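You operate a simulated robot arm through the tools that you are given. There is no shell and no other tool. Be economical: measure what you need, move in short steps, check, and stop when the job is done.

Carry out the task below with a simulated two-armed robot. There is one attempt and no reset: what you move stays moved.

## Task
Set the dial regulator to 300 kPa, coming up from nought.
Fine: work in the white bay and hold it still while you turn; then stand it in the white dish.

The check looks at the end state, three seconds after you hand in, the way a careful person would. Anything else that was tipped, shoved, dropped, spilled or broken makes it a failure.

## Robot
Two 7-joint arms with two-finger parallel grippers on one trunk, on a base that drives. Base frame: it is fixed to the floor where the robot stands at the start and does not move with it; the origin is under the middle of the robot, x ahead of it, y to its left, z up. Units: mm, degrees, N and s.
The left shoulder is at the start at [70, 163, 1270], the right one opposite. With the tool pointing down near the work surface each hand reaches from about 360 to 880 mm from the robot's upright axis, wherever it stands, measured 20 degrees to its own side. Places, roughly: white bay [500, 400, 800]; white dish [500, 900, 900]; yellow regulator knob [500, -100, 1000]. Payload 3.43 kg a hand.
The tool frame of a hand sits at the grasp point between the pads (the TCP): z along the fingers, y along the line on which they close. The tips reach 34 mm beyond it. The gripper opens to 128 mm. The fingers are 24 mm wide and 12 mm thick; the gripper's body (48 by 130 mm) begins 96 mm behind the TCP.
Orientation is told as [roll, pitch, yaw] about the base's x, y, z axes, in that order, counted from this pose: with the fingers straight down and closing along the base's y, the tool's x points along the base's -x, its y along +y and its z along -z.

## Interface
- The arms move only by the tool jog_arm. It takes "left_rows", "right_rows" or both (then of equal length, played together; a hand with none holds still); each is a list of rows, each a list of 3 entries, a list of its own where there are three numbers: the turn, a rotation vector about the tool's x, y, z in degrees, then the shift along the tool's x, y, z in cm, then the finger opening in cm, from 0 to 12.8. In form: [[[ax, ay, az], [x, y, z], grip], ...]. A call has 1 to 12 rows; each row is the pose to reach, as a shift and turn from the pose commanded when the call began, along the tool's axes at that moment. Each row takes 0.2 s and may step no farther than 50 mm and 8.6 degrees from the row before; otherwise, or with a gripper value out of range, the whole call is refused. Where a pose cannot be reached the arm comes as near as it can. A force on the tool above 40 N (or 10 N above the force at the start of the call, whichever is more), or a blocked arm, ends the call early, and 0.2 s more pass. The fingers move at their own pace (about 153 mm/s each) and stop on an object; they squeeze with about 27 N. The grip force told is the motor's: it shows also when the fingers shut on nothing. Time passes only in rows, and 0.2 s behind the last, so rows that repeat a pose let the fingers close. It gives the time, the measured TCP pose, the force on the tool (base axes), the opening and the grip force at its end, in the units of the frame above (readings bear some noise), with the torque about the TCP (base axes, N m) and any sound that the robot's microphone picked up, and new pictures: "pictures" is both (left out), scene, wrist or none (wrist: the cameras of the hands that moved).
- Cameras (640 x 400 px; columns grow to the right, rows downward): "scene" is now at [136.1, 16.3, 1489.2]; the picture's right is [0.20, -0.98, 0.00], its down [-0.62, -0.13, -0.78] and it looks along [0.76, 0.16, -0.63] (base axes); focal length 236 px, centre (320, 200). "left" rides on the left gripper at [76, 11, -160] in its tool frame; the picture's right is [-0.15, 0.99, 0.00], its down [-0.88, -0.13, -0.46] and it looks along [-0.45, -0.07, 0.89] (tool axes); focal length 234 px, centre (320, 200). "right" rides on the right gripper at [76, -11, -160] in its tool frame; the picture's right is [0.15, 0.99, 0.00], its down [-0.88, 0.13, -0.46] and it looks along [-0.45, 0.07, 0.89] (tool axes); focal length 234 px, centre (320, 200).
- move_column(by): slides the trunk up (or, below 0, down) by that many mm; the arms and the scene camera ride with it, the base frame stays. It gives what a move gives, with no picture.
- drive_base(legs): drives the robot by 1 to 6 legs, each [ahead, left, turn to the left] in mm, mm and degrees, along the robot's own axes; the way and the turn of a leg run together, so that a leg with both is an arc; at most 1500 mm and 180 degrees a leg. The arms and the cameras ride along, it lands a little off, and it stops where it bumps. It gives what a move gives, and a new picture of the scene camera.
- aim_head(pan, tilt): turns the head with the scene camera to pan (to the left, within 86 degrees either way) and tilt (down, from -29 to 69), counted from straight ahead of the robot. It gives what a move gives, and a new picture of the scene camera.
- measure_at(camera, pixels): for up to 12 pixels [column, row] of the newest picture of that camera ("zoom" is the newest enlarged one), the place [x, y, z] in the base frame of the surface seen there, good to about 3 mm. The clock stands still meanwhile.
- inspect(camera, box): a new picture of the part [left, top, right, bottom] of that camera's present view, enlarged. The clock stands still meanwhile.
- job_done(): hands the job in; it is judged then, once.

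Go step by step. Measure first, check grasps and placings, and put right what went wrong. The budget is 80 turns and 260 pictures, counting those below and the enlarged ones. Unless the task says otherwise, let go and move clear before handing in, and close with one line.

The tools are called after ">>>" by a JSON object that holds its "op" and its "data". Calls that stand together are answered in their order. jog_arm: Moves the arms, as the interface text tells. Its arguments: {"type":"object","properties":{"left_rows":{"type":"array","items":{"type":"array"}},"right_rows":{"type":"array","items":{"type":"array"}},"pictures":{"type":"string","enum":["both","scene","wrist","none"]}},"required":[]} The other tools are called the same way: move_column (by) slides the trunk up or down; drive_base (legs) drives the base; aim_head (pan, tilt) turns the head that bears the scene camera; measure_at (camera, pixels) gives the place of the surface under pixels of a picture; inspect (camera, box) takes an enlarged picture of a part of a camera's view; job_done () hands the job in.

At the start:

```text
clock: 0.0
left_eef_pos: [434.9, 433.0, 1313.0]
left_ee_rot: [0.1, 0.1, 0.1]
left_force: [-0.2, 0.7, 0.1]
left_ft_torque: [-0.04, 0.01, 0.0]
left_finger_gap: 128.1
left_grasp_force: 0.1
right_eef_pos: [358.3, -37.6, 1345.2]
right_ee_rot: [0.0, 0.0, 0.0]
right_force: [0.4, -0.7, 0.3]
right_ft_torque: [0.0, 0.0, -0.01]
right_finger_gap: 128.4
right_grasp_force: 0.1
trunk travel left (down, up): [-750.0, 190.0]
robot x, y, heading: [-0.6, 1.6, -0.1]
head pan, tilt: [11.7, 39.1]
```

scene: 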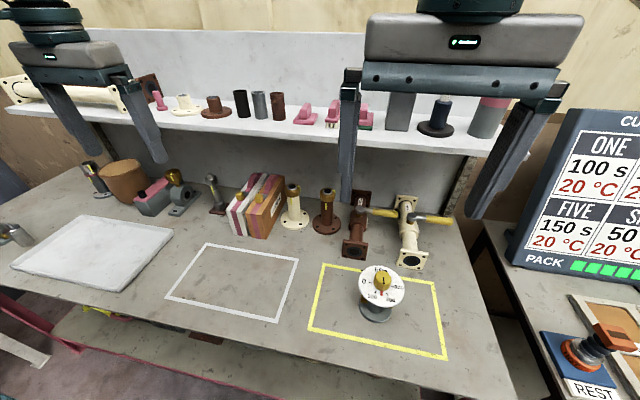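
right: 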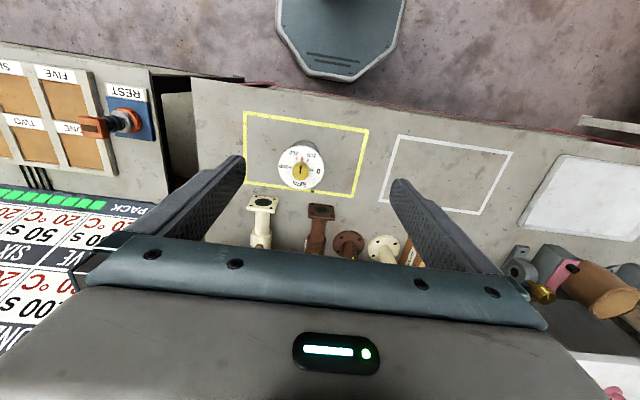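
left: 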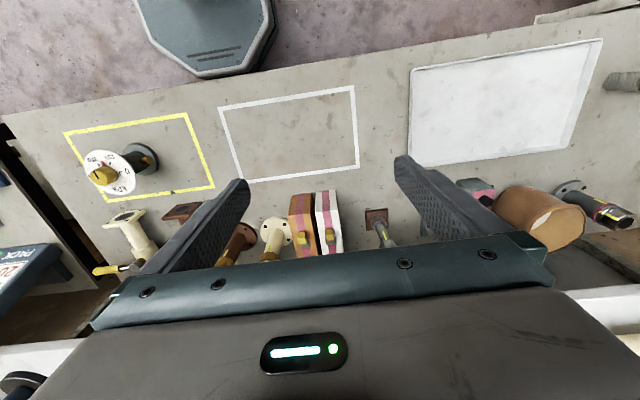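

The regulator stands in the yellow bay at scene pixel (380,285), with a white dial and a yellow knob. I'll enlarge it and measure the key points.

>>> {"op": "inspect", "data": {"camera": "scene", "box": [330, 250, 430, 330]}}

>>> {"op": "inspect", "data": {"camera": "right", "box": [260, 130, 340, 195]}}

>>> {"op": "measure_at", "data": {"camera": "scene", "pixels": [[382, 276], [370, 290], [376, 316], [232, 285], [95, 250], [208, 243], [298, 260], [278, 322], [166, 297], [365, 285], [400, 285]]}}

```text
5.00 times, centred on (380, 290) of scene
```

zoom: 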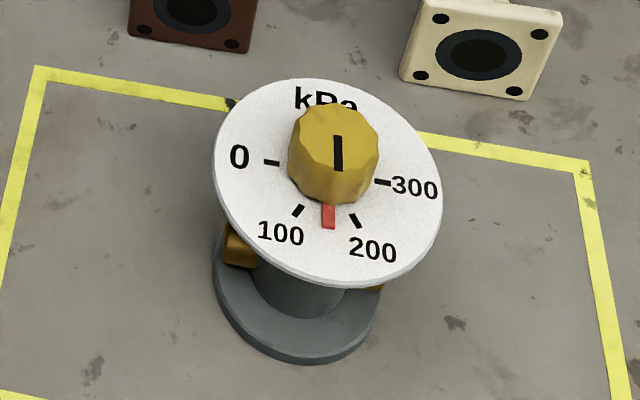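

```text
6.15 times, centred on (300, 162) of right
```

zoom: 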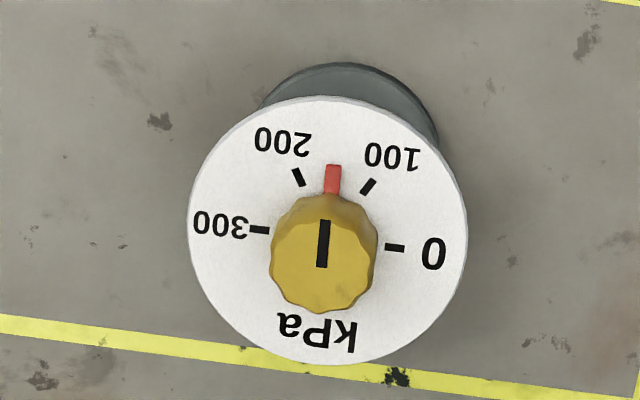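

```text
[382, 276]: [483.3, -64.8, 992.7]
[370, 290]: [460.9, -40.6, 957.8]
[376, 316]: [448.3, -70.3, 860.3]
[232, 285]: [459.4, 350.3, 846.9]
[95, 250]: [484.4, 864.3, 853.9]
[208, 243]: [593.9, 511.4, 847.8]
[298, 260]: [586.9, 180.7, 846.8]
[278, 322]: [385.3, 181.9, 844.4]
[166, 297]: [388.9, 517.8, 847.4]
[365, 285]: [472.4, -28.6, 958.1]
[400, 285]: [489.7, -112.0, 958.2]
```

The pointer sits near 150. The scale rises counterclockwise seen from above, with 0 toward +y, 300 toward -y, and about 60° per 100 kPa. I need a better view of the body under the dial, of the dish, and of what stands near the dish.

>>> {"op": "inspect", "data": {"camera": "left", "box": [60, 120, 180, 205]}}

>>> {"op": "inspect", "data": {"camera": "scene", "box": [0, 150, 260, 312]}}

>>> {"op": "measure_at", "data": {"camera": "scene", "pixels": [[82, 214], [172, 236], [130, 290], [12, 266], [15, 235], [5, 232], [30, 243], [90, 178], [130, 270], [60, 285]]}}

>>> {"op": "measure_at", "data": {"camera": "left", "pixels": [[150, 158], [140, 155], [156, 150], [130, 172], [120, 155]]}}

```text
4.71 times, centred on (120, 162) of left
```

zoom: 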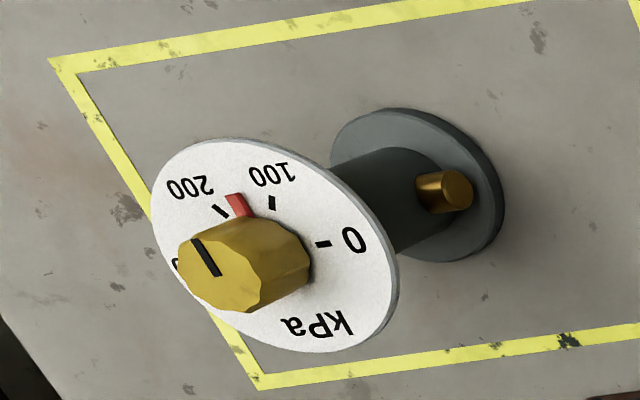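

```text
2.46 times, centred on (130, 231) of scene
```

zoom: 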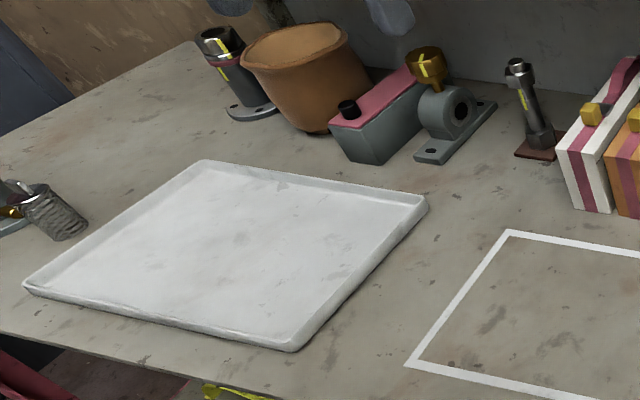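

```text
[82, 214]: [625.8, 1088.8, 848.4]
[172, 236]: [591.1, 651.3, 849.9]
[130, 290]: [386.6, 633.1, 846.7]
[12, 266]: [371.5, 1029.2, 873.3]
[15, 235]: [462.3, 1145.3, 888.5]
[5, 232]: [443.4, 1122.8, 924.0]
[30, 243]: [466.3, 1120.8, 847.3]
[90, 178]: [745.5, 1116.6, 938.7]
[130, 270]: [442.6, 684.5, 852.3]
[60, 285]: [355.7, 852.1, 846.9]
```

```text
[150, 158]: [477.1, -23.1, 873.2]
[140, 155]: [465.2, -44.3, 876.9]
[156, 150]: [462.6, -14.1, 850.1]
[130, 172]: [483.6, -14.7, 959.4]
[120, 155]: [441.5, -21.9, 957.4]
```

Seen from the left camera, the brass ports are low, at z≈873, and lie along ±y. The stem is plain from about z 885 to 953. I plan to grip it with the left hand from the robot side, fingers pitched forward and closing along y, then turn the knob from above with the right hand. First I'll back the base off for room.

>>> {"op": "drive_base", "data": {"legs": [[-180, 0, 0], [0, -80, 0]]}}

>>> {"op": "aim_head", "data": {"pan": 0, "tilt": 42}}

```text
clock: 2.2
left_eef_pos: [254.3, 359.3, 1311.2]
left_ee_rot: [-0.2, 0.0, 0.1]
left_force: [0.2, 0.0, -0.7]
left_ft_torque: [-0.03, 0.01, 0.05]
left_finger_gap: 127.9
left_grasp_force: 0.1
right_eef_pos: [179.1, -111.9, 1344.9]
right_ee_rot: [-0.2, 0.0, 0.2]
right_force: [-0.1, 1.0, -0.3]
right_ft_torque: [-0.02, 0.01, -0.01]
right_finger_gap: 128.1
right_grasp_force: 0.0
trunk travel left (down, up): [-750.0, 190.0]
robot x, y, heading: [-179.6, -79.8, 0.1]
head pan, tilt: [11.7, 39.1]
```

scene: 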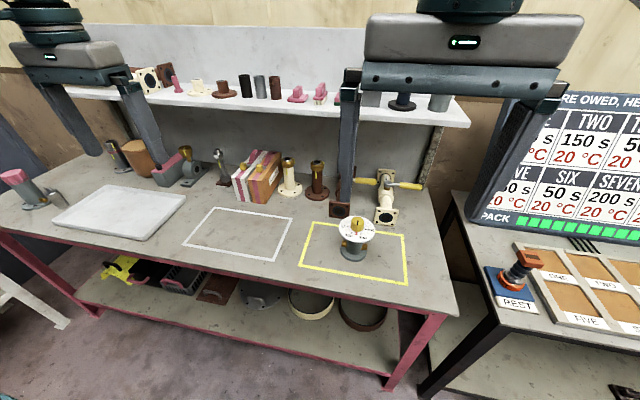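

```text
clock: 2.9
left_eef_pos: [253.6, 353.0, 1313.7]
left_ee_rot: [0.1, 0.0, 0.0]
left_force: [0.0, -0.7, -0.2]
left_ft_torque: [0.05, 0.0, 0.03]
left_finger_gap: 127.7
left_grasp_force: 0.1
right_eef_pos: [177.1, -117.2, 1345.0]
right_ee_rot: [0.1, 0.0, -0.1]
right_force: [0.0, -1.2, -0.6]
right_ft_torque: [0.06, -0.01, 0.01]
right_finger_gap: 128.0
right_grasp_force: 0.1
trunk travel left (down, up): [-750.0, 190.0]
robot x, y, heading: [-182.4, -78.6, -0.1]
head pan, tilt: [0.0, 42.0]
```

scene: 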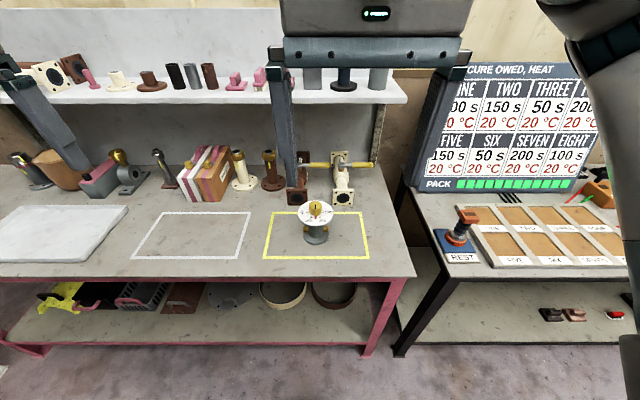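

The robot is backed off with the way clear. I'll pitch the left hand forward and bring it toward the front of the regulator, while moving the right hand out to the right.

>>> {"op": "jog_arm", "data": {"left_rows": [[[0, -7.2, 0], [0, -3, 1.5], 12.8], [[0, -14.4, 0], [0, -6, 3], 12.8], [[0, -21.6, 0], [0, -9, 4.5], 12.8], [[0, -28.8, 0], [0, -12, 6], 12.8], [[0, -36, 0], [0, -15, 7.5], 12.8], [[0, -43.2, 0], [0, -18, 9], 12.8], [[0, -50.4, 0], [0, -21, 10.5], 12.8], [[0, -57.6, 0], [0, -24, 12], 12.8], [[0, -65, 0], [0, -27, 13.5], 12.8]], "right_rows": [[[0, 0, 0], [0, -4, 0], 12.8], [[0, 0, 0], [0, -8, 0], 12.8], [[0, 0, 0], [0, -12, 0], 12.8], [[0, 0, 0], [0, -16, 0], 12.8], [[0, 0, 0], [0, -20, 0], 12.8], [[0, 0, 0], [0, -24, 0], 12.8], [[0, 0, 0], [0, -28, 0], 12.8], [[0, 0, 0], [0, -28, 0], 12.8], [[0, 0, 0], [0, -28, 0], 12.8]]}}

>>> {"op": "measure_at", "data": {"camera": "scene", "pixels": [[315, 206], [317, 232], [299, 213], [332, 213], [315, 202], [315, 224]]}}

>>> {"op": "inspect", "data": {"camera": "scene", "box": [280, 190, 350, 250]}}

```text
clock: 4.9
left_eef_pos: [394.9, 64.2, 1223.9]
left_ee_rot: [-0.3, -64.6, 0.3]
left_force: [0.7, 0.2, -4.0]
left_ft_torque: [0.0, -0.37, 0.06]
left_finger_gap: 128.2
left_grasp_force: 0.1
left hand out of reach, approached as far as the arm can: row 5, 6, 7, 8, 9
right_eef_pos: [178.1, -394.8, 1345.0]
right_ee_rot: [0.0, 0.2, 0.0]
right_force: [-0.8, 0.0, 0.1]
right_ft_torque: [-0.01, -0.03, -0.01]
right_finger_gap: 128.0
right_grasp_force: 0.0
trunk travel left (down, up): [-750.0, 190.0]
robot x, y, heading: [-180.6, -76.9, 0.0]
head pan, tilt: [0.0, 42.0]
```

scene: 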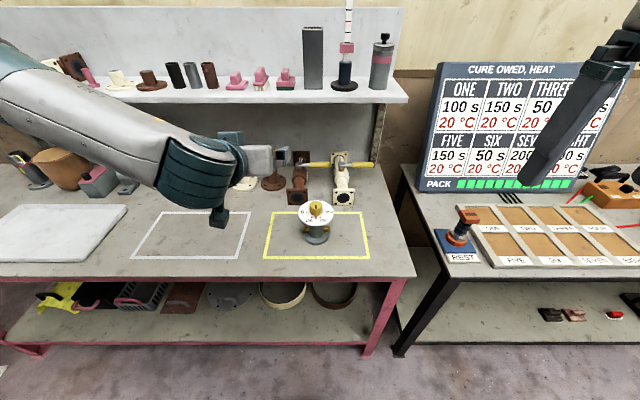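
right: 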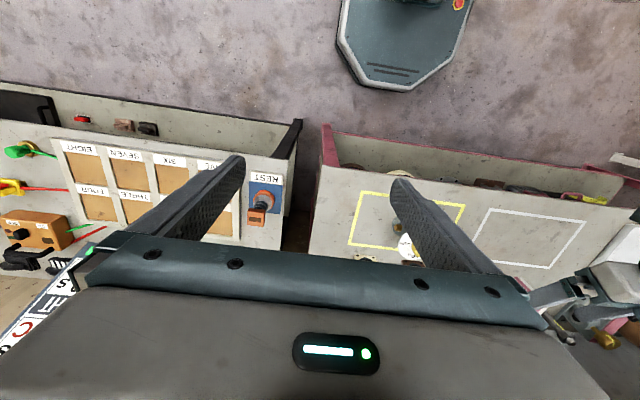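
left: 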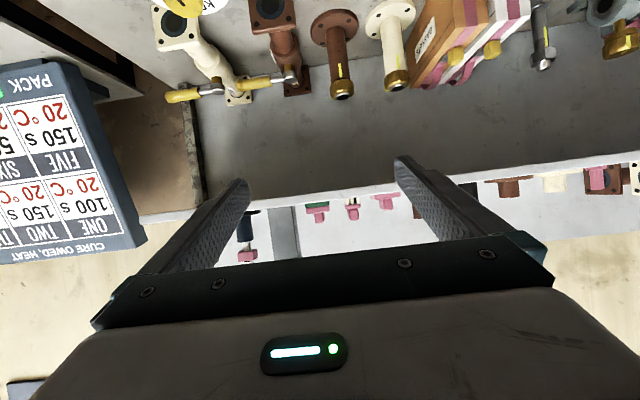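

```text
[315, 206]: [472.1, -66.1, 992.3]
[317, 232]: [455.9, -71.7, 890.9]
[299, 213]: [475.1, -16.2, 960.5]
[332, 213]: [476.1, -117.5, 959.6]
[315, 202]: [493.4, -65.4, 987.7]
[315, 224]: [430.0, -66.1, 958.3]
```

```text
6.67 times, centred on (315, 220) of scene
```

zoom: 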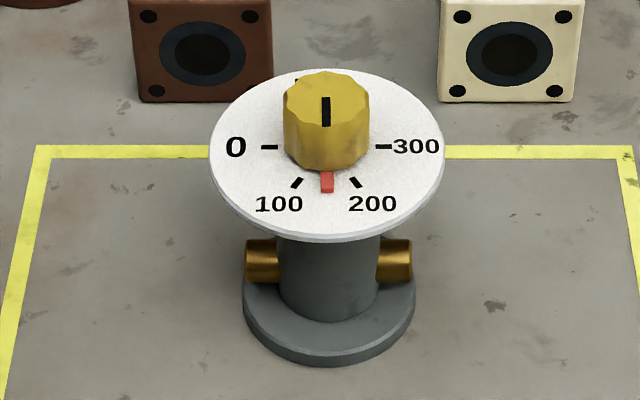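

The regulator's axis is at about (480, -67) with a stem about 48 mm thick. The left hand stopped short of its target but holds the wanted pitch. I'll make part of the move toward the pre-grasp pose and check where the commanded pose really is.

>>> {"op": "measure_at", "data": {"camera": "zoom", "pixels": [[262, 258], [395, 258], [328, 255], [328, 300], [285, 260], [372, 260], [328, 340], [250, 262], [408, 262]]}}

>>> {"op": "jog_arm", "data": {"left_rows": [[[0, 0, 0], [3.5, -1.9, 1.3], 12.8], [[0, 0, 0], [7, -3.8, 2.6], 12.8], [[0, 0, 0], [10.5, -5.7, 3.9], 12.8]], "pictures": "none"}}

```text
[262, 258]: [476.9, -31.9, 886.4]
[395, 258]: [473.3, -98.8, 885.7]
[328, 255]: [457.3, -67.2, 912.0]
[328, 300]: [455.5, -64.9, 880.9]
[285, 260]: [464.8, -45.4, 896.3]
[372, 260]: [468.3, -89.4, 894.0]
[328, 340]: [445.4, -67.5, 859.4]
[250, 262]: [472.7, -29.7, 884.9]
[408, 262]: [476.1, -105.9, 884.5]
```

```text
clock: 5.7
left_eef_pos: [402.5, 73.3, 1151.8]
left_ee_rot: [-0.1, -65.1, 0.3]
left_force: [-1.2, -0.7, 0.1]
left_ft_torque: [0.02, 0.03, 0.01]
left_finger_gap: 128.2
left_grasp_force: 0.1
left hand out of reach, approached as far as the arm can: row 1, 2, 3
right_eef_pos: [178.8, -396.0, 1344.5]
right_ee_rot: [0.0, 0.0, 0.0]
right_force: [0.1, -0.3, -0.1]
right_ft_torque: [-0.02, 0.01, 0.02]
right_finger_gap: 128.0
right_grasp_force: 0.1
trunk travel left (down, up): [-750.0, 190.0]
robot x, y, heading: [-179.9, -78.0, -0.0]
head pan, tilt: [0.0, 42.0]
```

The hand is too close to the robot to fold this way. I'll back off more and shift right so the left arm has a straighter approach.

>>> {"op": "drive_base", "data": {"legs": [[-170, -130, 0]]}}

>>> {"op": "jog_arm", "data": {"left_rows": [[[0, 0, 0], [0, 0, 0], 12.8]], "pictures": "none"}}

```text
clock: 7.4
left_eef_pos: [232.6, -55.0, 1152.0]
left_ee_rot: [-0.2, -64.9, 0.3]
left_force: [0.9, 0.3, 0.5]
left_ft_torque: [-0.02, 0.0, -0.04]
left_finger_gap: 127.8
left_grasp_force: 0.1
right_eef_pos: [10.0, -523.7, 1344.0]
right_ee_rot: [0.1, 0.1, 0.1]
right_force: [0.7, -0.1, -1.1]
right_ft_torque: [-0.01, 0.0, -0.02]
right_finger_gap: 128.0
right_grasp_force: 0.1
trunk travel left (down, up): [-750.0, 190.0]
robot x, y, heading: [-352.8, -211.0, 0.0]
head pan, tilt: [0.0, 42.0]
```

scene: 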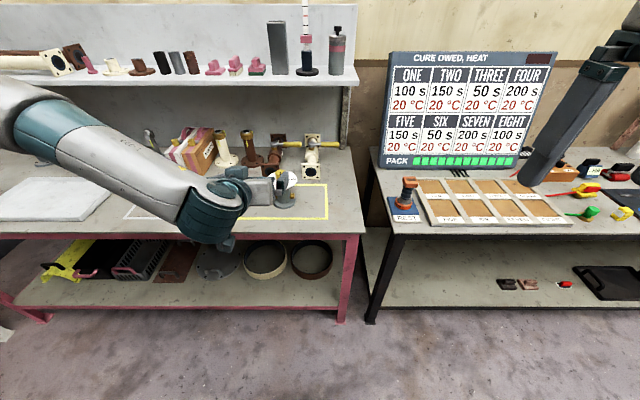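

```text
clock: 7.8
left_eef_pos: [233.1, -53.1, 1151.5]
left_ee_rot: [-0.1, -65.0, 0.3]
left_force: [0.3, 0.3, -0.1]
left_ft_torque: [-0.01, 0.0, -0.04]
left_finger_gap: 128.2
left_grasp_force: 0.2
right_eef_pos: [9.7, -525.2, 1344.6]
right_ee_rot: [0.1, 0.1, 0.2]
right_force: [-0.1, 1.3, -0.4]
right_ft_torque: [-0.04, 0.0, -0.04]
right_finger_gap: 128.0
right_grasp_force: 0.1
trunk travel left (down, up): [-750.0, 190.0]
robot x, y, heading: [-350.2, -210.9, 0.0]
head pan, tilt: [0.0, 42.0]
```

The hand is now at (233, -53, 1151). I'll move to the pre-grasp pose in front of the stem at about (365, -67, 958), pitched to -70.

>>> {"op": "jog_arm", "data": {"left_rows": [[[0, -1, 0], [2, -0.2, 3.3], 12.8], [[0, -2, 0], [4, -0.5, 6.7], 12.8], [[0, -3, 0], [6, -0.7, 10], 12.8], [[0, -4, 0], [8, -0.9, 13.4], 12.8], [[0, -5, 0], [10, -1.2, 16.8], 12.8], [[0, -5, 0], [11.95, -1.4, 20.1], 12.8]]}}

```text
clock: 9.2
left_eef_pos: [333.9, 27.1, 1062.4]
left_ee_rot: [-0.3, -69.8, 0.3]
left_force: [0.7, 0.1, 0.1]
left_ft_torque: [-0.03, 0.0, 0.01]
left_finger_gap: 128.0
left_grasp_force: 0.1
left hand out of reach, approached as far as the arm can: row 1, 2, 3, 4, 5, 6
right_eef_pos: [8.8, -524.7, 1344.9]
right_ee_rot: [0.0, 0.0, 0.2]
right_force: [-0.9, 0.2, -1.2]
right_ft_torque: [-0.03, 0.02, -0.03]
right_finger_gap: 127.8
right_grasp_force: 0.1
trunk travel left (down, up): [-750.0, 190.0]
robot x, y, heading: [-347.4, -209.4, 0.3]
head pan, tilt: [0.0, 42.0]
```

scene: 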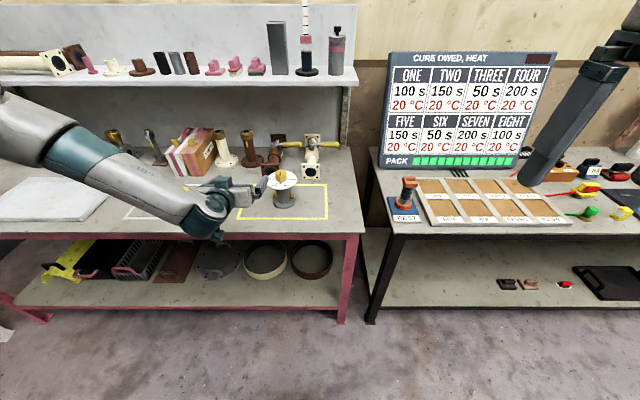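
left: 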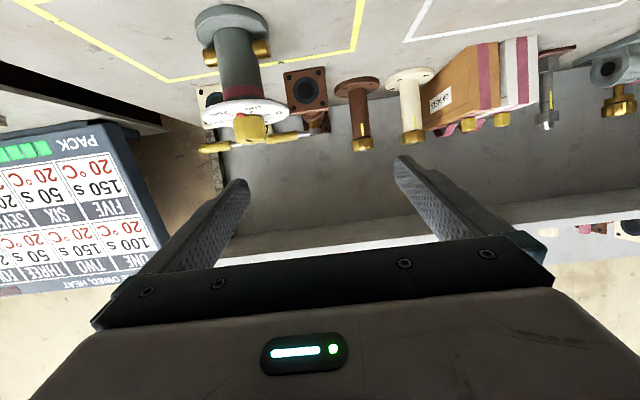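

The arm is limited because the forearm comes from the left while the hand points straight ahead. I'll yaw the hand about 40° so the fingers point ahead and to the right, backing off a little meanwhile.

>>> {"op": "jog_arm", "data": {"left_rows": [[[0, 0, 0], [-1.5, 0, -2.5], 12.8], [[7.52, 0, 2.74], [-3, 0, -5], 12.8], [[15.04, 0, 5.48], [-3, 0, -5], 12.8], [[22.56, 0, 8.22], [-3, 0, -5], 12.8], [[30.1, 0, 10.96], [-3, 0, -5], 12.8], [[37.6, 0, 13.7], [-3, 0, -5], 12.8], [[37.6, 0, 13.7], [-3, 0, -5], 12.8]], "pictures": "scene"}}

```text
clock: 10.8
left_eef_pos: [299.4, 25.6, 1109.8]
left_ee_rot: [0.0, -70.0, -39.9]
left_force: [-1.0, -0.6, -0.7]
left_ft_torque: [0.01, 0.02, -0.01]
left_finger_gap: 128.1
left_grasp_force: 0.0
right_eef_pos: [8.8, -525.3, 1344.1]
right_ee_rot: [0.1, 0.1, 0.2]
right_force: [0.5, -1.1, -1.2]
right_ft_torque: [0.0, 0.01, 0.0]
right_finger_gap: 127.6
right_grasp_force: 0.1
trunk travel left (down, up): [-750.0, 190.0]
robot x, y, heading: [-349.2, -207.8, -0.1]
head pan, tilt: [0.0, 42.0]
```

scene: 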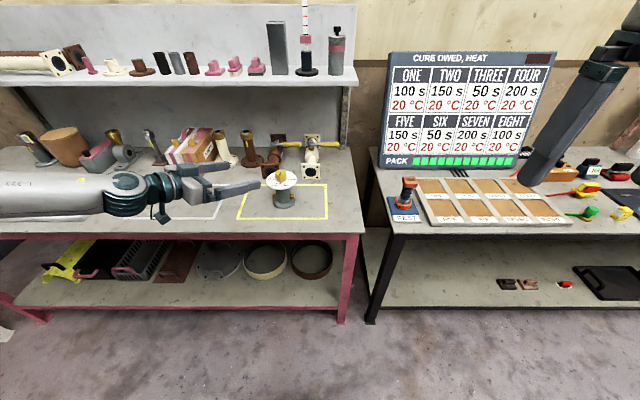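

The commanded pose tracks the real one, and the yawed pose is reachable. Now I'll go to the pre-grasp, 120 mm back from the stem along the approach line.

>>> {"op": "jog_arm", "data": {"left_rows": [[[0, 0, 0], [2.86, 1.12, 3.25], 12.8], [[0, 0, 0], [5.71, 2.25, 6.5], 12.8], [[0, 0, 0], [8.57, 3.37, 9.76], 12.8], [[0, 0, 0], [11.42, 4.49, 13.0], 12.8]]}}

```text
clock: 11.8
left_eef_pos: [360.8, 15.0, 1010.3]
left_ee_rot: [0.2, -69.9, -40.0]
left_force: [-0.6, 0.3, 0.4]
left_ft_torque: [0.0, -0.03, 0.0]
left_finger_gap: 128.1
left_grasp_force: 0.1
left hand out of reach, approached as far as the arm can: row 3, 4
right_eef_pos: [7.5, -523.8, 1345.4]
right_ee_rot: [-0.1, 0.0, 0.2]
right_force: [-0.7, 0.0, 0.0]
right_ft_torque: [-0.04, 0.02, 0.02]
right_finger_gap: 127.8
right_grasp_force: 0.0
trunk travel left (down, up): [-750.0, 190.0]
robot x, y, heading: [-353.3, -209.7, 0.0]
head pan, tilt: [0.0, 42.0]
```

scene: 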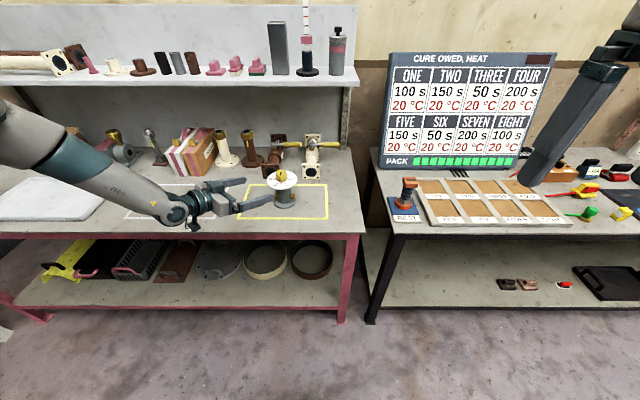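
left: 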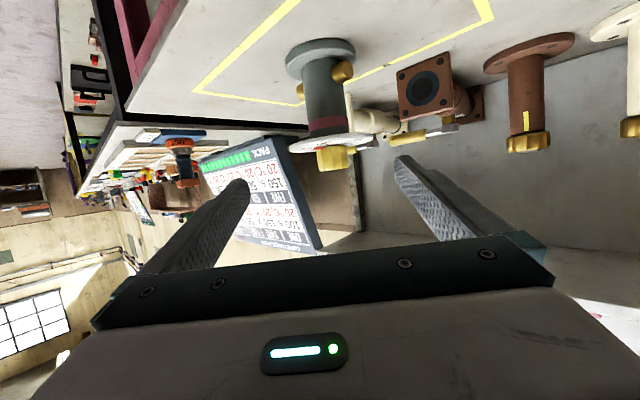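

The arm runs out of wrist bend low down with the shoulder so high. I'll retreat upward, then lower the column 150 mm.

>>> {"op": "jog_arm", "data": {"left_rows": [[[0, 0, 0], [-3.8, -1.5, -3.5], 12.8], [[0, 0, 0], [-7.3, -2.9, -7], 12.8], [[0, 0, 0], [-10.5, -2.9, -8], 12.8]], "pictures": "none"}}

>>> {"op": "move_column", "data": {"by": -160}}

```text
refused: row 1 steps farther than a row can; nothing moved
```

```text
clock: 13.3
left_eef_pos: [363.7, 12.7, 872.7]
left_ee_rot: [0.5, -71.6, -40.0]
left_force: [-2.8, -3.0, 7.1]
left_ft_torque: [0.54, 0.48, 0.4]
left_finger_gap: 128.0
left_grasp_force: 0.0
right_eef_pos: [7.7, -523.9, 1195.2]
right_ee_rot: [0.0, -0.1, 0.2]
right_force: [0.7, -0.2, -0.5]
right_ft_torque: [-0.04, 0.04, -0.01]
right_finger_gap: 128.0
right_grasp_force: 0.0
trunk travel left (down, up): [-600.0, 340.0]
robot x, y, heading: [-350.8, -208.7, 0.5]
head pan, tilt: [0.0, 42.0]
stopped: the force on the tool passed its limit (the readings are from after the stop); the commanded pose is now the measured one
```

My retreat was refused, so the column lowered the hand until it touched the bench. I'll raise it at once and check.

>>> {"op": "move_column", "data": {"by": 80}}

>>> {"op": "aim_head", "data": {"pan": 0, "tilt": 40}}

```text
clock: 14.5
left_eef_pos: [365.0, 12.1, 947.4]
left_ee_rot: [0.6, -71.2, -40.1]
left_force: [-0.6, -0.1, -0.1]
left_ft_torque: [-0.01, 0.01, -0.01]
left_finger_gap: 128.0
left_grasp_force: 0.1
right_eef_pos: [9.0, -525.2, 1273.2]
right_ee_rot: [0.0, 0.0, 0.2]
right_force: [-0.3, -0.1, 0.4]
right_ft_torque: [-0.01, -0.01, -0.01]
right_finger_gap: 127.9
right_grasp_force: 0.0
trunk travel left (down, up): [-680.0, 260.0]
robot x, y, heading: [-353.9, -207.6, 0.3]
head pan, tilt: [0.0, 42.0]
```

```text
clock: 15.1
left_eef_pos: [365.1, 13.3, 948.1]
left_ee_rot: [0.5, -71.1, -40.0]
left_force: [0.1, 0.7, 0.1]
left_ft_torque: [-0.03, 0.02, 0.01]
left_finger_gap: 128.1
left_grasp_force: 0.1
right_eef_pos: [9.4, -524.3, 1273.4]
right_ee_rot: [-0.1, 0.1, 0.2]
right_force: [0.4, -0.4, 0.3]
right_ft_torque: [-0.01, 0.03, 0.0]
right_finger_gap: 128.1
right_grasp_force: 0.0
trunk travel left (down, up): [-680.0, 260.0]
robot x, y, heading: [-351.9, -205.6, 0.2]
head pan, tilt: [0.0, 40.0]
```

scene: 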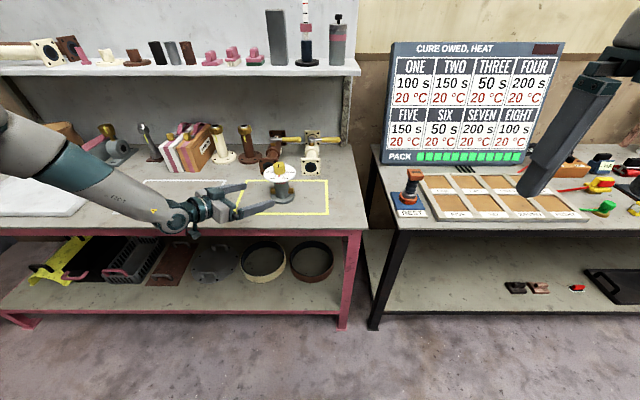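

Nothing was disturbed. I'll raise the hand 90 mm by arm, then lower the column 90.

>>> {"op": "jog_arm", "data": {"left_rows": [[[0, 0, 0], [-2.8, 0, -1.1], 12.8], [[0, 0, 0], [-5.6, 0, -2.2], 12.8], [[0, 0, 0], [-8.4, 0, -3.2], 12.8]], "pictures": "none"}}

```text
clock: 15.9
left_eef_pos: [361.8, 15.7, 1038.6]
left_ee_rot: [0.6, -71.1, -40.1]
left_force: [-0.3, -0.5, -0.3]
left_ft_torque: [0.03, 0.0, 0.0]
left_finger_gap: 127.8
left_grasp_force: 0.0
right_eef_pos: [8.5, -524.8, 1274.0]
right_ee_rot: [-0.1, 0.0, 0.2]
right_force: [-0.4, 0.7, 0.3]
right_ft_torque: [0.03, 0.0, 0.01]
right_finger_gap: 127.9
right_grasp_force: 0.0
trunk travel left (down, up): [-680.0, 260.0]
robot x, y, heading: [-347.3, -213.2, 0.2]
head pan, tilt: [0.0, 40.0]
```

>>> {"op": "move_column", "data": {"by": -80}}

>>> {"op": "inspect", "data": {"camera": "scene", "box": [180, 140, 340, 240]}}

```text
clock: 17.1
left_eef_pos: [362.2, 15.3, 958.2]
left_ee_rot: [0.5, -71.2, -40.2]
left_force: [-0.2, 0.0, -0.7]
left_ft_torque: [-0.01, 0.02, 0.02]
left_finger_gap: 128.0
left_grasp_force: 0.1
right_eef_pos: [9.4, -525.5, 1194.0]
right_ee_rot: [-0.1, 0.0, 0.3]
right_force: [0.7, -0.2, -0.4]
right_ft_torque: [-0.04, -0.01, 0.01]
right_finger_gap: 128.0
right_grasp_force: 0.1
trunk travel left (down, up): [-600.0, 340.0]
robot x, y, heading: [-347.6, -208.3, 0.0]
head pan, tilt: [0.0, 40.0]
```

```text
4.00 times, centred on (260, 190) of scene
```

zoom: 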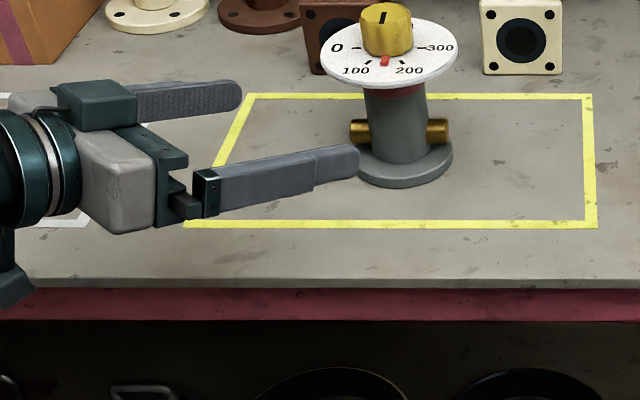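

The hand is level with the stem (zoom (355,160)) and the dial is unmoved. I'll advance 10 cm along the approach line with a small lateral correction, then look.

>>> {"op": "jog_arm", "data": {"left_rows": [[[0, 0, 0], [0, 1.26, 1], 12.8], [[0, 0, 0], [-0.2, 1.26, 4], 12.8], [[0, 0, 0], [-0.3, 1.26, 7], 12.8], [[0, 0, 0], [-0.4, 1.26, 10], 12.8]]}}

>>> {"op": "inspect", "data": {"camera": "scene", "box": [180, 140, 340, 240]}}

```text
clock: 18.1
left_eef_pos: [438.4, -35.8, 933.6]
left_ee_rot: [1.2, -71.1, -40.3]
left_force: [-0.2, 0.0, -0.4]
left_ft_torque: [0.0, 0.01, -0.02]
left_finger_gap: 128.4
left_grasp_force: 0.1
left hand out of reach, approached as far as the arm can: row 4
right_eef_pos: [9.3, -525.1, 1193.9]
right_ee_rot: [0.1, 0.1, 0.3]
right_force: [0.0, -0.1, -0.1]
right_ft_torque: [0.02, 0.01, 0.02]
right_finger_gap: 128.1
right_grasp_force: 0.0
trunk travel left (down, up): [-600.0, 340.0]
robot x, y, heading: [-350.3, -210.9, -0.0]
head pan, tilt: [0.0, 40.0]
```

scene: 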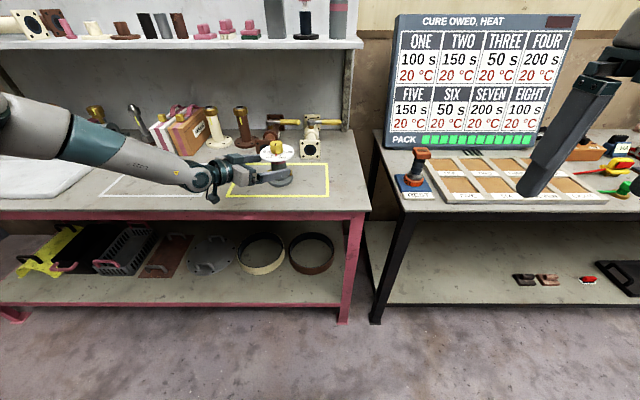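
left: 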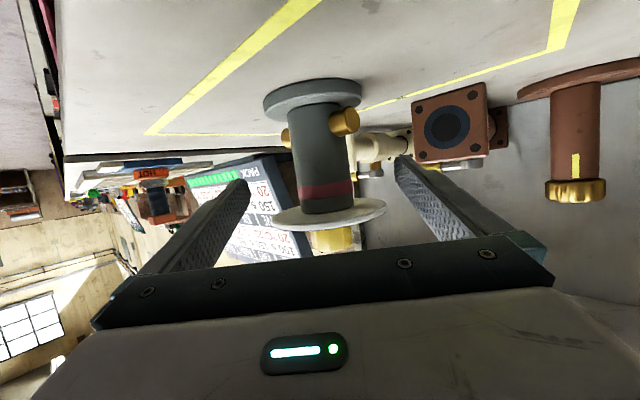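

```text
4.00 times, centred on (260, 190) of scene
```

zoom: 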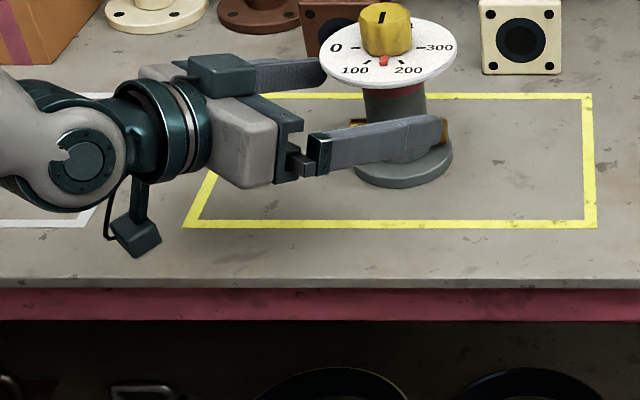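

Both fingers straddle the stem, with about 45 mm still to go, and the arm is near its limit. I'll close the rest with the base and the column.

>>> {"op": "drive_base", "data": {"legs": [[40, -30, 0]]}}

>>> {"op": "move_column", "data": {"by": -16}}

>>> {"op": "inspect", "data": {"camera": "left", "box": [160, 40, 480, 260]}}

```text
clock: 19.0
left_eef_pos: [477.9, -62.8, 933.8]
left_ee_rot: [1.1, -71.1, -40.2]
left_force: [-0.2, -0.3, -1.2]
left_ft_torque: [0.0, 0.03, -0.01]
left_finger_gap: 127.5
left_grasp_force: 0.1
right_eef_pos: [49.4, -553.9, 1194.1]
right_ee_rot: [-0.1, 0.0, 0.2]
right_force: [0.3, -0.7, -0.2]
right_ft_torque: [-0.01, 0.04, -0.05]
right_finger_gap: 128.0
right_grasp_force: 0.0
trunk travel left (down, up): [-600.0, 340.0]
robot x, y, heading: [-311.1, -235.4, 0.5]
head pan, tilt: [0.0, 40.0]
```

scene: 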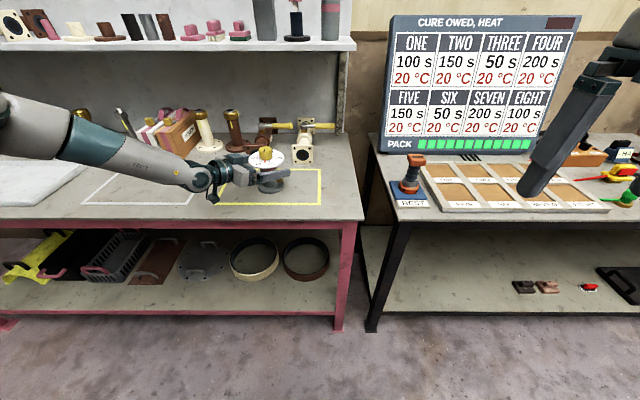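

```text
clock: 19.6
left_eef_pos: [478.4, -63.3, 918.5]
left_ee_rot: [1.2, -71.0, -40.3]
left_force: [-0.2, -0.2, 0.6]
left_ft_torque: [-0.03, 0.01, -0.04]
left_finger_gap: 128.1
left_grasp_force: 0.0
right_eef_pos: [49.2, -554.1, 1178.5]
right_ee_rot: [0.0, 0.1, 0.2]
right_force: [-0.1, -0.4, 0.5]
right_ft_torque: [0.03, 0.01, 0.01]
right_finger_gap: 128.1
right_grasp_force: 0.0
trunk travel left (down, up): [-584.0, 356.0]
robot x, y, heading: [-310.2, -235.9, 0.1]
head pan, tilt: [0.0, 40.0]
```

```text
1.82 times, centred on (320, 150) of left
```

zoom: 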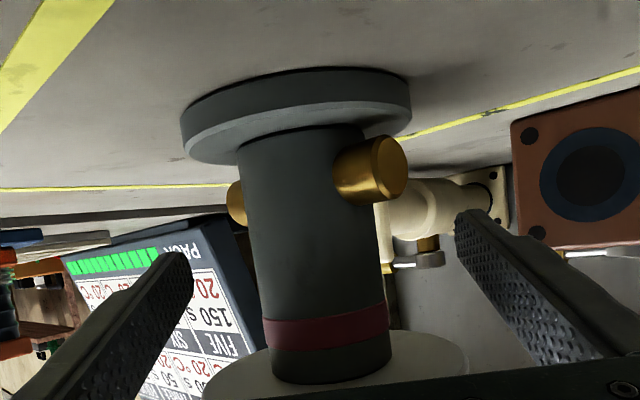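

The stem sits between the fingers, which are clear of the ports and the dial. I'll shift 2 mm sideways and close.

>>> {"op": "jog_arm", "data": {"left_rows": [[[0, 0, 0], [0, -0.18, 0], 12.8], [[0, 0, 0], [0, -0.18, 0], 7], [[0, 0, 0], [0, -0.18, 0], 4], [[0, 0, 0], [0, -0.18, 0], 3.5], [[0, 0, 0], [0, -0.18, 0], 3], [[0, 0, 0], [0, -0.18, 0], 3]], "pictures": "wrist"}}

>>> {"op": "inspect", "data": {"camera": "scene", "box": [190, 130, 340, 224]}}

```text
clock: 21.1
left_eef_pos: [475.7, -66.1, 918.0]
left_ee_rot: [1.1, -71.1, -40.2]
left_force: [1.4, -1.2, 2.2]
left_ft_torque: [-0.26, 0.12, 0.06]
left_finger_gap: 51.5
left_grasp_force: 27.2
right_eef_pos: [49.1, -553.7, 1177.7]
right_ee_rot: [0.0, 0.0, 0.3]
right_force: [-0.4, 0.6, -0.4]
right_ft_torque: [0.0, -0.01, 0.0]
right_finger_gap: 127.8
right_grasp_force: 0.0
trunk travel left (down, up): [-584.0, 356.0]
robot x, y, heading: [-311.4, -237.6, 0.4]
head pan, tilt: [0.0, 40.0]
```

left: 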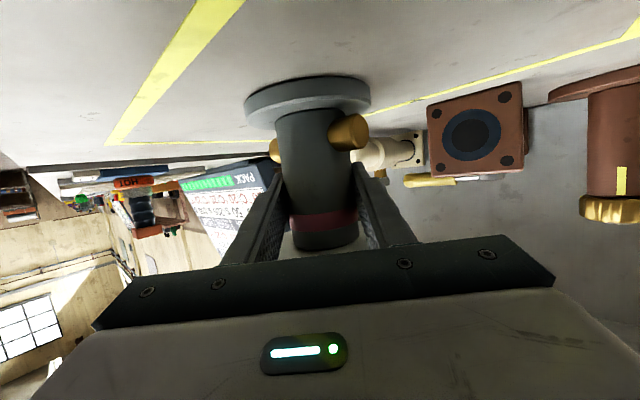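

```text
4.26 times, centred on (265, 177) of scene
```

zoom: 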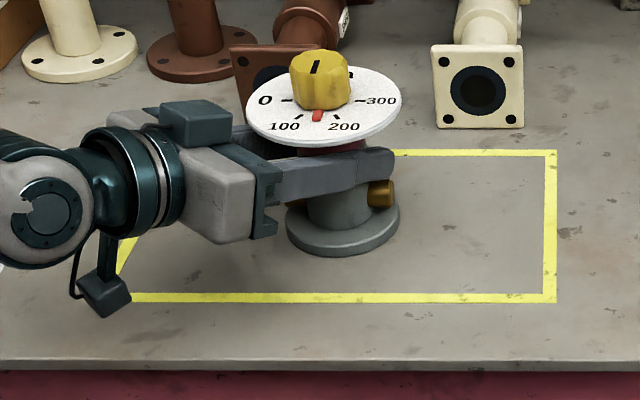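

The stem is gripped at 51.5 mm with 27 N. I'll lift 60 mm with the column and check that it hangs steady.

>>> {"op": "move_column", "data": {"by": 60}}

>>> {"op": "inspect", "data": {"camera": "scene", "box": [190, 130, 350, 230]}}

```text
clock: 22.1
left_eef_pos: [476.1, -64.6, 977.6]
left_ee_rot: [1.0, -70.9, -40.0]
left_force: [0.7, -1.3, -5.2]
left_ft_torque: [-0.01, -0.02, -0.03]
left_finger_gap: 50.7
left_grasp_force: 26.8
right_eef_pos: [49.4, -552.7, 1237.1]
right_ee_rot: [0.1, 0.2, 0.4]
right_force: [0.0, 0.3, -0.6]
right_ft_torque: [0.02, -0.01, 0.02]
right_finger_gap: 128.0
right_grasp_force: 0.0
trunk travel left (down, up): [-644.0, 296.0]
robot x, y, heading: [-309.9, -231.4, 0.4]
head pan, tilt: [0.0, 40.0]
```

```text
4.00 times, centred on (270, 180) of scene
```

zoom: 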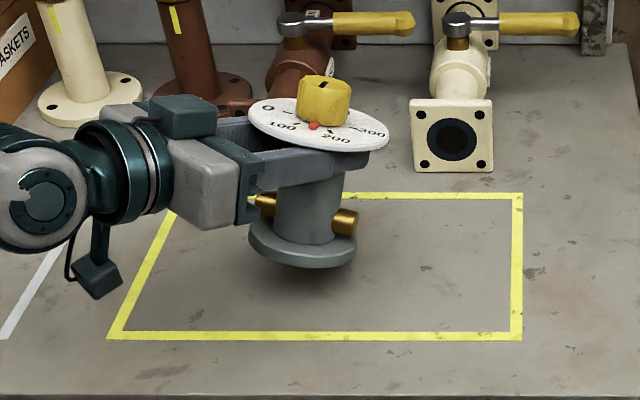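

It lifted but tilted about the finger line, with the dial dropping toward the right. I'll measure the dial plane to correct it.

>>> {"op": "measure_at", "data": {"camera": "zoom", "pixels": [[258, 113], [378, 137], [320, 142], [275, 128], [350, 143], [290, 138], [362, 118], [300, 267], [255, 240], [352, 262]]}}

```text
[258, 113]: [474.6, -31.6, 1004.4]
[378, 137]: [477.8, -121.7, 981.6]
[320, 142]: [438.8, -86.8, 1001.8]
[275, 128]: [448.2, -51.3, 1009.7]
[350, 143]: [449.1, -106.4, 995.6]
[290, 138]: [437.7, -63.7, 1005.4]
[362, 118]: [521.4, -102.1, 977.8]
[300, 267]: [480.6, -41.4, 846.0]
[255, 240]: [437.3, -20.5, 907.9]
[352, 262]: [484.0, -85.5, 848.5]
```

The regulator has tipped about 19° forward so the dial rests on the fingers, but it is firmly held. Lowering it onto the bench at its leading base edge should right it again. I'll drive left into the white bay.

>>> {"op": "drive_base", "data": {"legs": [[0, 210, 0], [5, 205, 0]]}}

>>> {"op": "aim_head", "data": {"pan": 8, "tilt": 45}}

```text
clock: 24.9
left_eef_pos: [479.8, 352.9, 978.3]
left_ee_rot: [1.1, -70.9, -40.0]
left_force: [0.7, -0.8, -5.4]
left_ft_torque: [0.01, -0.02, 0.0]
left_finger_gap: 50.8
left_grasp_force: 27.2
right_eef_pos: [54.1, -138.0, 1237.7]
right_ee_rot: [0.0, 0.1, 0.5]
right_force: [0.9, 0.2, -0.5]
right_ft_torque: [0.01, 0.01, -0.04]
right_finger_gap: 127.7
right_grasp_force: 0.2
trunk travel left (down, up): [-644.0, 296.0]
robot x, y, heading: [-305.9, 178.1, 0.4]
head pan, tilt: [0.0, 40.0]
```

scene: 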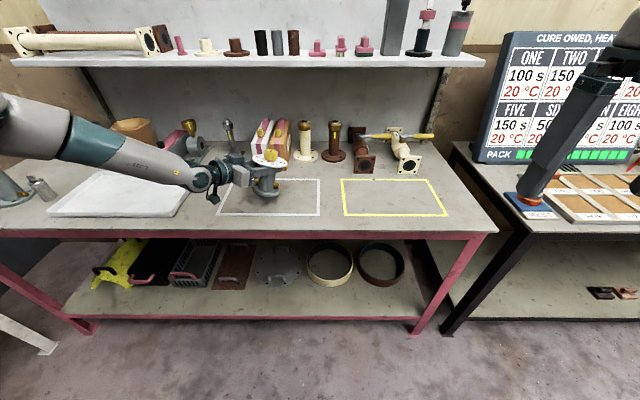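

```text
clock: 25.6
left_eef_pos: [478.2, 353.2, 977.2]
left_ee_rot: [0.9, -71.0, -39.9]
left_force: [-0.4, 0.1, -4.7]
left_ft_torque: [-0.01, 0.0, -0.03]
left_finger_gap: 50.6
left_grasp_force: 27.2
right_eef_pos: [53.0, -136.8, 1236.5]
right_ee_rot: [0.0, 0.1, 0.5]
right_force: [0.1, 0.7, -0.1]
right_ft_torque: [0.01, -0.01, -0.01]
right_finger_gap: 127.8
right_grasp_force: 0.1
trunk travel left (down, up): [-644.0, 296.0]
robot x, y, heading: [-313.1, 176.6, 0.4]
head pan, tilt: [8.0, 45.0]
```

scene: 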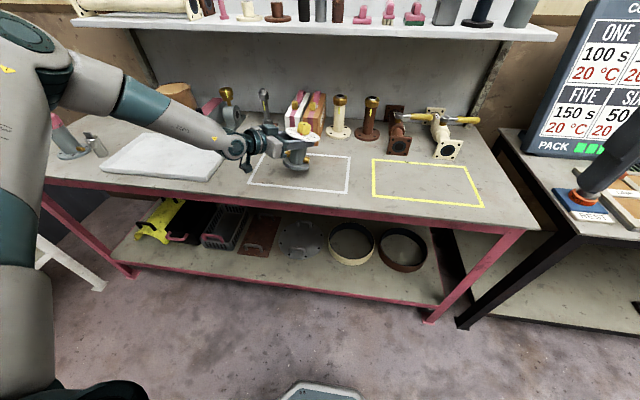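

The regulator is over the white bay with its axis near (478, 353). I'll lower it 45 mm, then finish slowly.

>>> {"op": "move_column", "data": {"by": -45}}

>>> {"op": "move_column", "data": {"by": -8}}

>>> {"op": "inspect", "data": {"camera": "scene", "box": [230, 100, 370, 200]}}

```text
clock: 26.5
left_eef_pos: [478.1, 351.7, 935.4]
left_ee_rot: [1.4, -71.3, -40.3]
left_force: [0.7, 5.5, 18.0]
left_ft_torque: [-0.14, -0.37, 0.08]
left_finger_gap: 50.9
left_grasp_force: 26.8
right_eef_pos: [51.1, -137.3, 1194.3]
right_ee_rot: [0.0, -0.2, 0.5]
right_force: [0.3, 0.1, -0.4]
right_ft_torque: [0.02, -0.01, 0.01]
right_finger_gap: 128.0
right_grasp_force: 0.0
trunk travel left (down, up): [-599.0, 341.0]
robot x, y, heading: [-311.5, 182.2, 0.4]
head pan, tilt: [8.0, 45.0]
```

```text
clock: 27.1
left_eef_pos: [477.0, 352.3, 924.8]
left_ee_rot: [1.1, -71.0, -40.0]
left_force: [-2.7, 4.7, 12.5]
left_ft_torque: [-0.1, -0.1, 0.03]
left_finger_gap: 51.1
left_grasp_force: 26.9
right_eef_pos: [50.6, -136.3, 1185.6]
right_ee_rot: [0.1, -0.1, 0.6]
right_force: [1.2, 0.3, 0.4]
right_ft_torque: [-0.01, -0.02, 0.01]
right_finger_gap: 127.9
right_grasp_force: 0.0
trunk travel left (down, up): [-591.0, 349.0]
robot x, y, heading: [-306.8, 176.5, 0.5]
head pan, tilt: [8.0, 45.0]
```

```text
4.00 times, centred on (300, 150) of scene
```

zoom: 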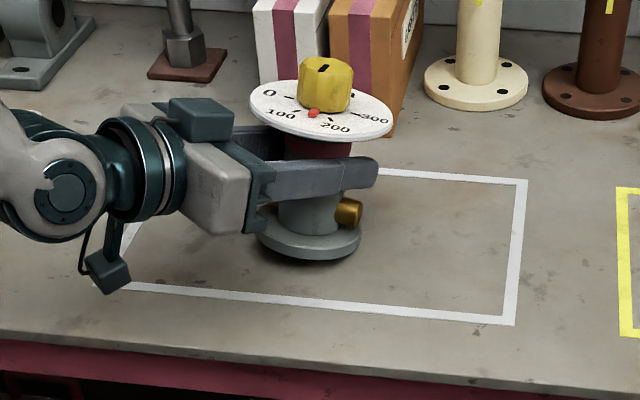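

It is righting itself as the base edge touches. Continuing down 5 mm more.

>>> {"op": "move_column", "data": {"by": -5}}

>>> {"op": "inspect", "data": {"camera": "scene", "box": [230, 100, 370, 200]}}

>>> {"op": "measure_at", "data": {"camera": "zoom", "pixels": [[258, 100], [384, 122], [310, 135], [262, 112], [370, 134], [350, 138], [365, 100], [325, 70]]}}

```text
clock: 27.6
left_eef_pos: [476.0, 352.5, 922.5]
left_ee_rot: [1.3, -71.3, -40.4]
left_force: [-4.1, 5.5, 17.3]
left_ft_torque: [-0.2, -0.07, -0.04]
left_finger_gap: 50.9
left_grasp_force: 27.0
right_eef_pos: [49.6, -137.6, 1181.6]
right_ee_rot: [-0.1, -0.2, 0.5]
right_force: [0.1, 0.1, -0.2]
right_ft_torque: [0.0, 0.01, -0.02]
right_finger_gap: 127.8
right_grasp_force: 0.1
trunk travel left (down, up): [-586.0, 354.0]
robot x, y, heading: [-309.3, 174.1, 0.2]
head pan, tilt: [8.0, 45.0]
```

```text
4.00 times, centred on (300, 150) of scene
```

zoom: 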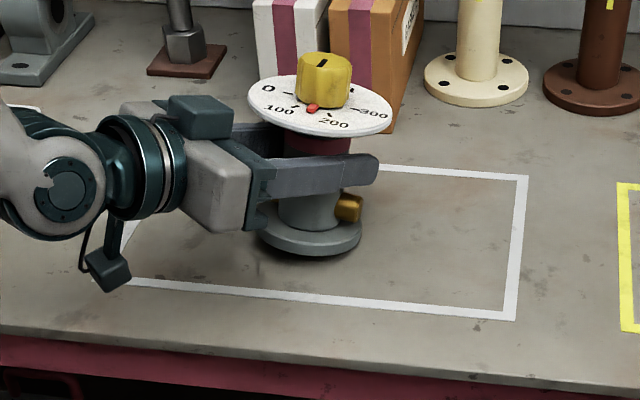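

```text
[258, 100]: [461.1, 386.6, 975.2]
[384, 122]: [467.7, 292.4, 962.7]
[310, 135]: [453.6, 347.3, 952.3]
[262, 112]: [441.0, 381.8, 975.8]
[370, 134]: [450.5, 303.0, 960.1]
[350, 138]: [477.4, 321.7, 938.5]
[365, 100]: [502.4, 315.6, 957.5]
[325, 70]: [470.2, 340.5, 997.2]
```

About 8° of tilt remains. I'll rotate the hand slightly, tips up about tool y, to seat the base flat.

>>> {"op": "jog_arm", "data": {"left_rows": [[[0, -2, 0], [0, 0, 0], 3], [[0, -4, 0], [0, 0, 0], 3], [[0, -6, 0], [0, 0, 0], 3], [[0, -7.5, 0], [0, 0, 0], 3]], "pictures": "none"}}

>>> {"op": "inspect", "data": {"camera": "scene", "box": [230, 100, 370, 200]}}

>>> {"op": "measure_at", "data": {"camera": "zoom", "pixels": [[258, 98], [386, 118], [310, 128], [262, 108], [370, 128], [340, 130], [365, 95], [325, 68]]}}

```text
clock: 28.6
left_eef_pos: [469.0, 356.5, 930.7]
left_ee_rot: [2.3, -78.4, -41.1]
left_force: [0.0, 0.0, -5.4]
left_ft_torque: [0.0, 0.02, -0.01]
left_finger_gap: 50.7
left_grasp_force: 27.0
left hand out of reach, approached as far as the arm can: row 2, 3, 4
right_eef_pos: [53.2, -138.6, 1179.7]
right_ee_rot: [0.0, 0.1, 0.4]
right_force: [1.0, -1.0, -1.3]
right_ft_torque: [0.01, -0.01, 0.0]
right_finger_gap: 127.9
right_grasp_force: 0.2
trunk travel left (down, up): [-586.0, 354.0]
robot x, y, heading: [-310.7, 176.8, 0.5]
head pan, tilt: [8.0, 45.0]
```

```text
4.00 times, centred on (300, 150) of scene
```

zoom: 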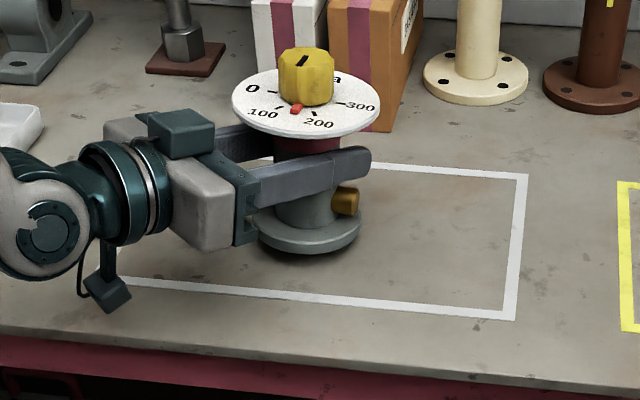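

```text
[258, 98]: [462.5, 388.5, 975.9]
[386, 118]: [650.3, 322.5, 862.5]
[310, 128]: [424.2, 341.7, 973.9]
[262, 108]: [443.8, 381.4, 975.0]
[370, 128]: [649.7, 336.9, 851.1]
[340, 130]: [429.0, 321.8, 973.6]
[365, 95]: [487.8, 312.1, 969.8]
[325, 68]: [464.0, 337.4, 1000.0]
```

The dial is now nearly level at z≈973, hanging about 14 mm above the bench. I'll lower it 13 mm.

>>> {"op": "move_column", "data": {"by": -13}}

>>> {"op": "inspect", "data": {"camera": "scene", "box": [230, 100, 370, 200]}}

>>> {"op": "measure_at", "data": {"camera": "zoom", "pixels": [[245, 100], [365, 115], [310, 135], [262, 118], [340, 135], [350, 95], [250, 112], [280, 130]]}}

```text
clock: 29.2
left_eef_pos: [470.6, 356.6, 919.2]
left_ee_rot: [2.7, -78.5, -41.4]
left_force: [1.5, 0.2, -0.2]
left_ft_torque: [-0.21, -0.23, 0.02]
left_finger_gap: 51.0
left_grasp_force: 27.4
right_eef_pos: [52.4, -137.2, 1166.8]
right_ee_rot: [0.0, -0.1, 0.6]
right_force: [1.1, -0.3, 0.1]
right_ft_torque: [0.0, 0.03, 0.01]
right_finger_gap: 128.1
right_grasp_force: 0.1
trunk travel left (down, up): [-573.0, 367.0]
robot x, y, heading: [-312.0, 176.7, 0.3]
head pan, tilt: [8.0, 45.0]
```

```text
4.00 times, centred on (300, 150) of scene
```

zoom: 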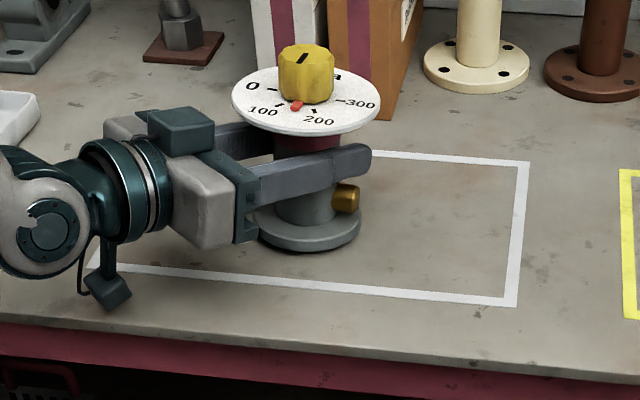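

```text
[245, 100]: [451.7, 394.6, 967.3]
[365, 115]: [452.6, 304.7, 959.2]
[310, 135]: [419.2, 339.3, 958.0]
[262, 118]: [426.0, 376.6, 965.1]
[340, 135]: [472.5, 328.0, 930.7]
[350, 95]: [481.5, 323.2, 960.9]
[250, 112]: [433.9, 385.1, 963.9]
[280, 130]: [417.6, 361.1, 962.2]
```

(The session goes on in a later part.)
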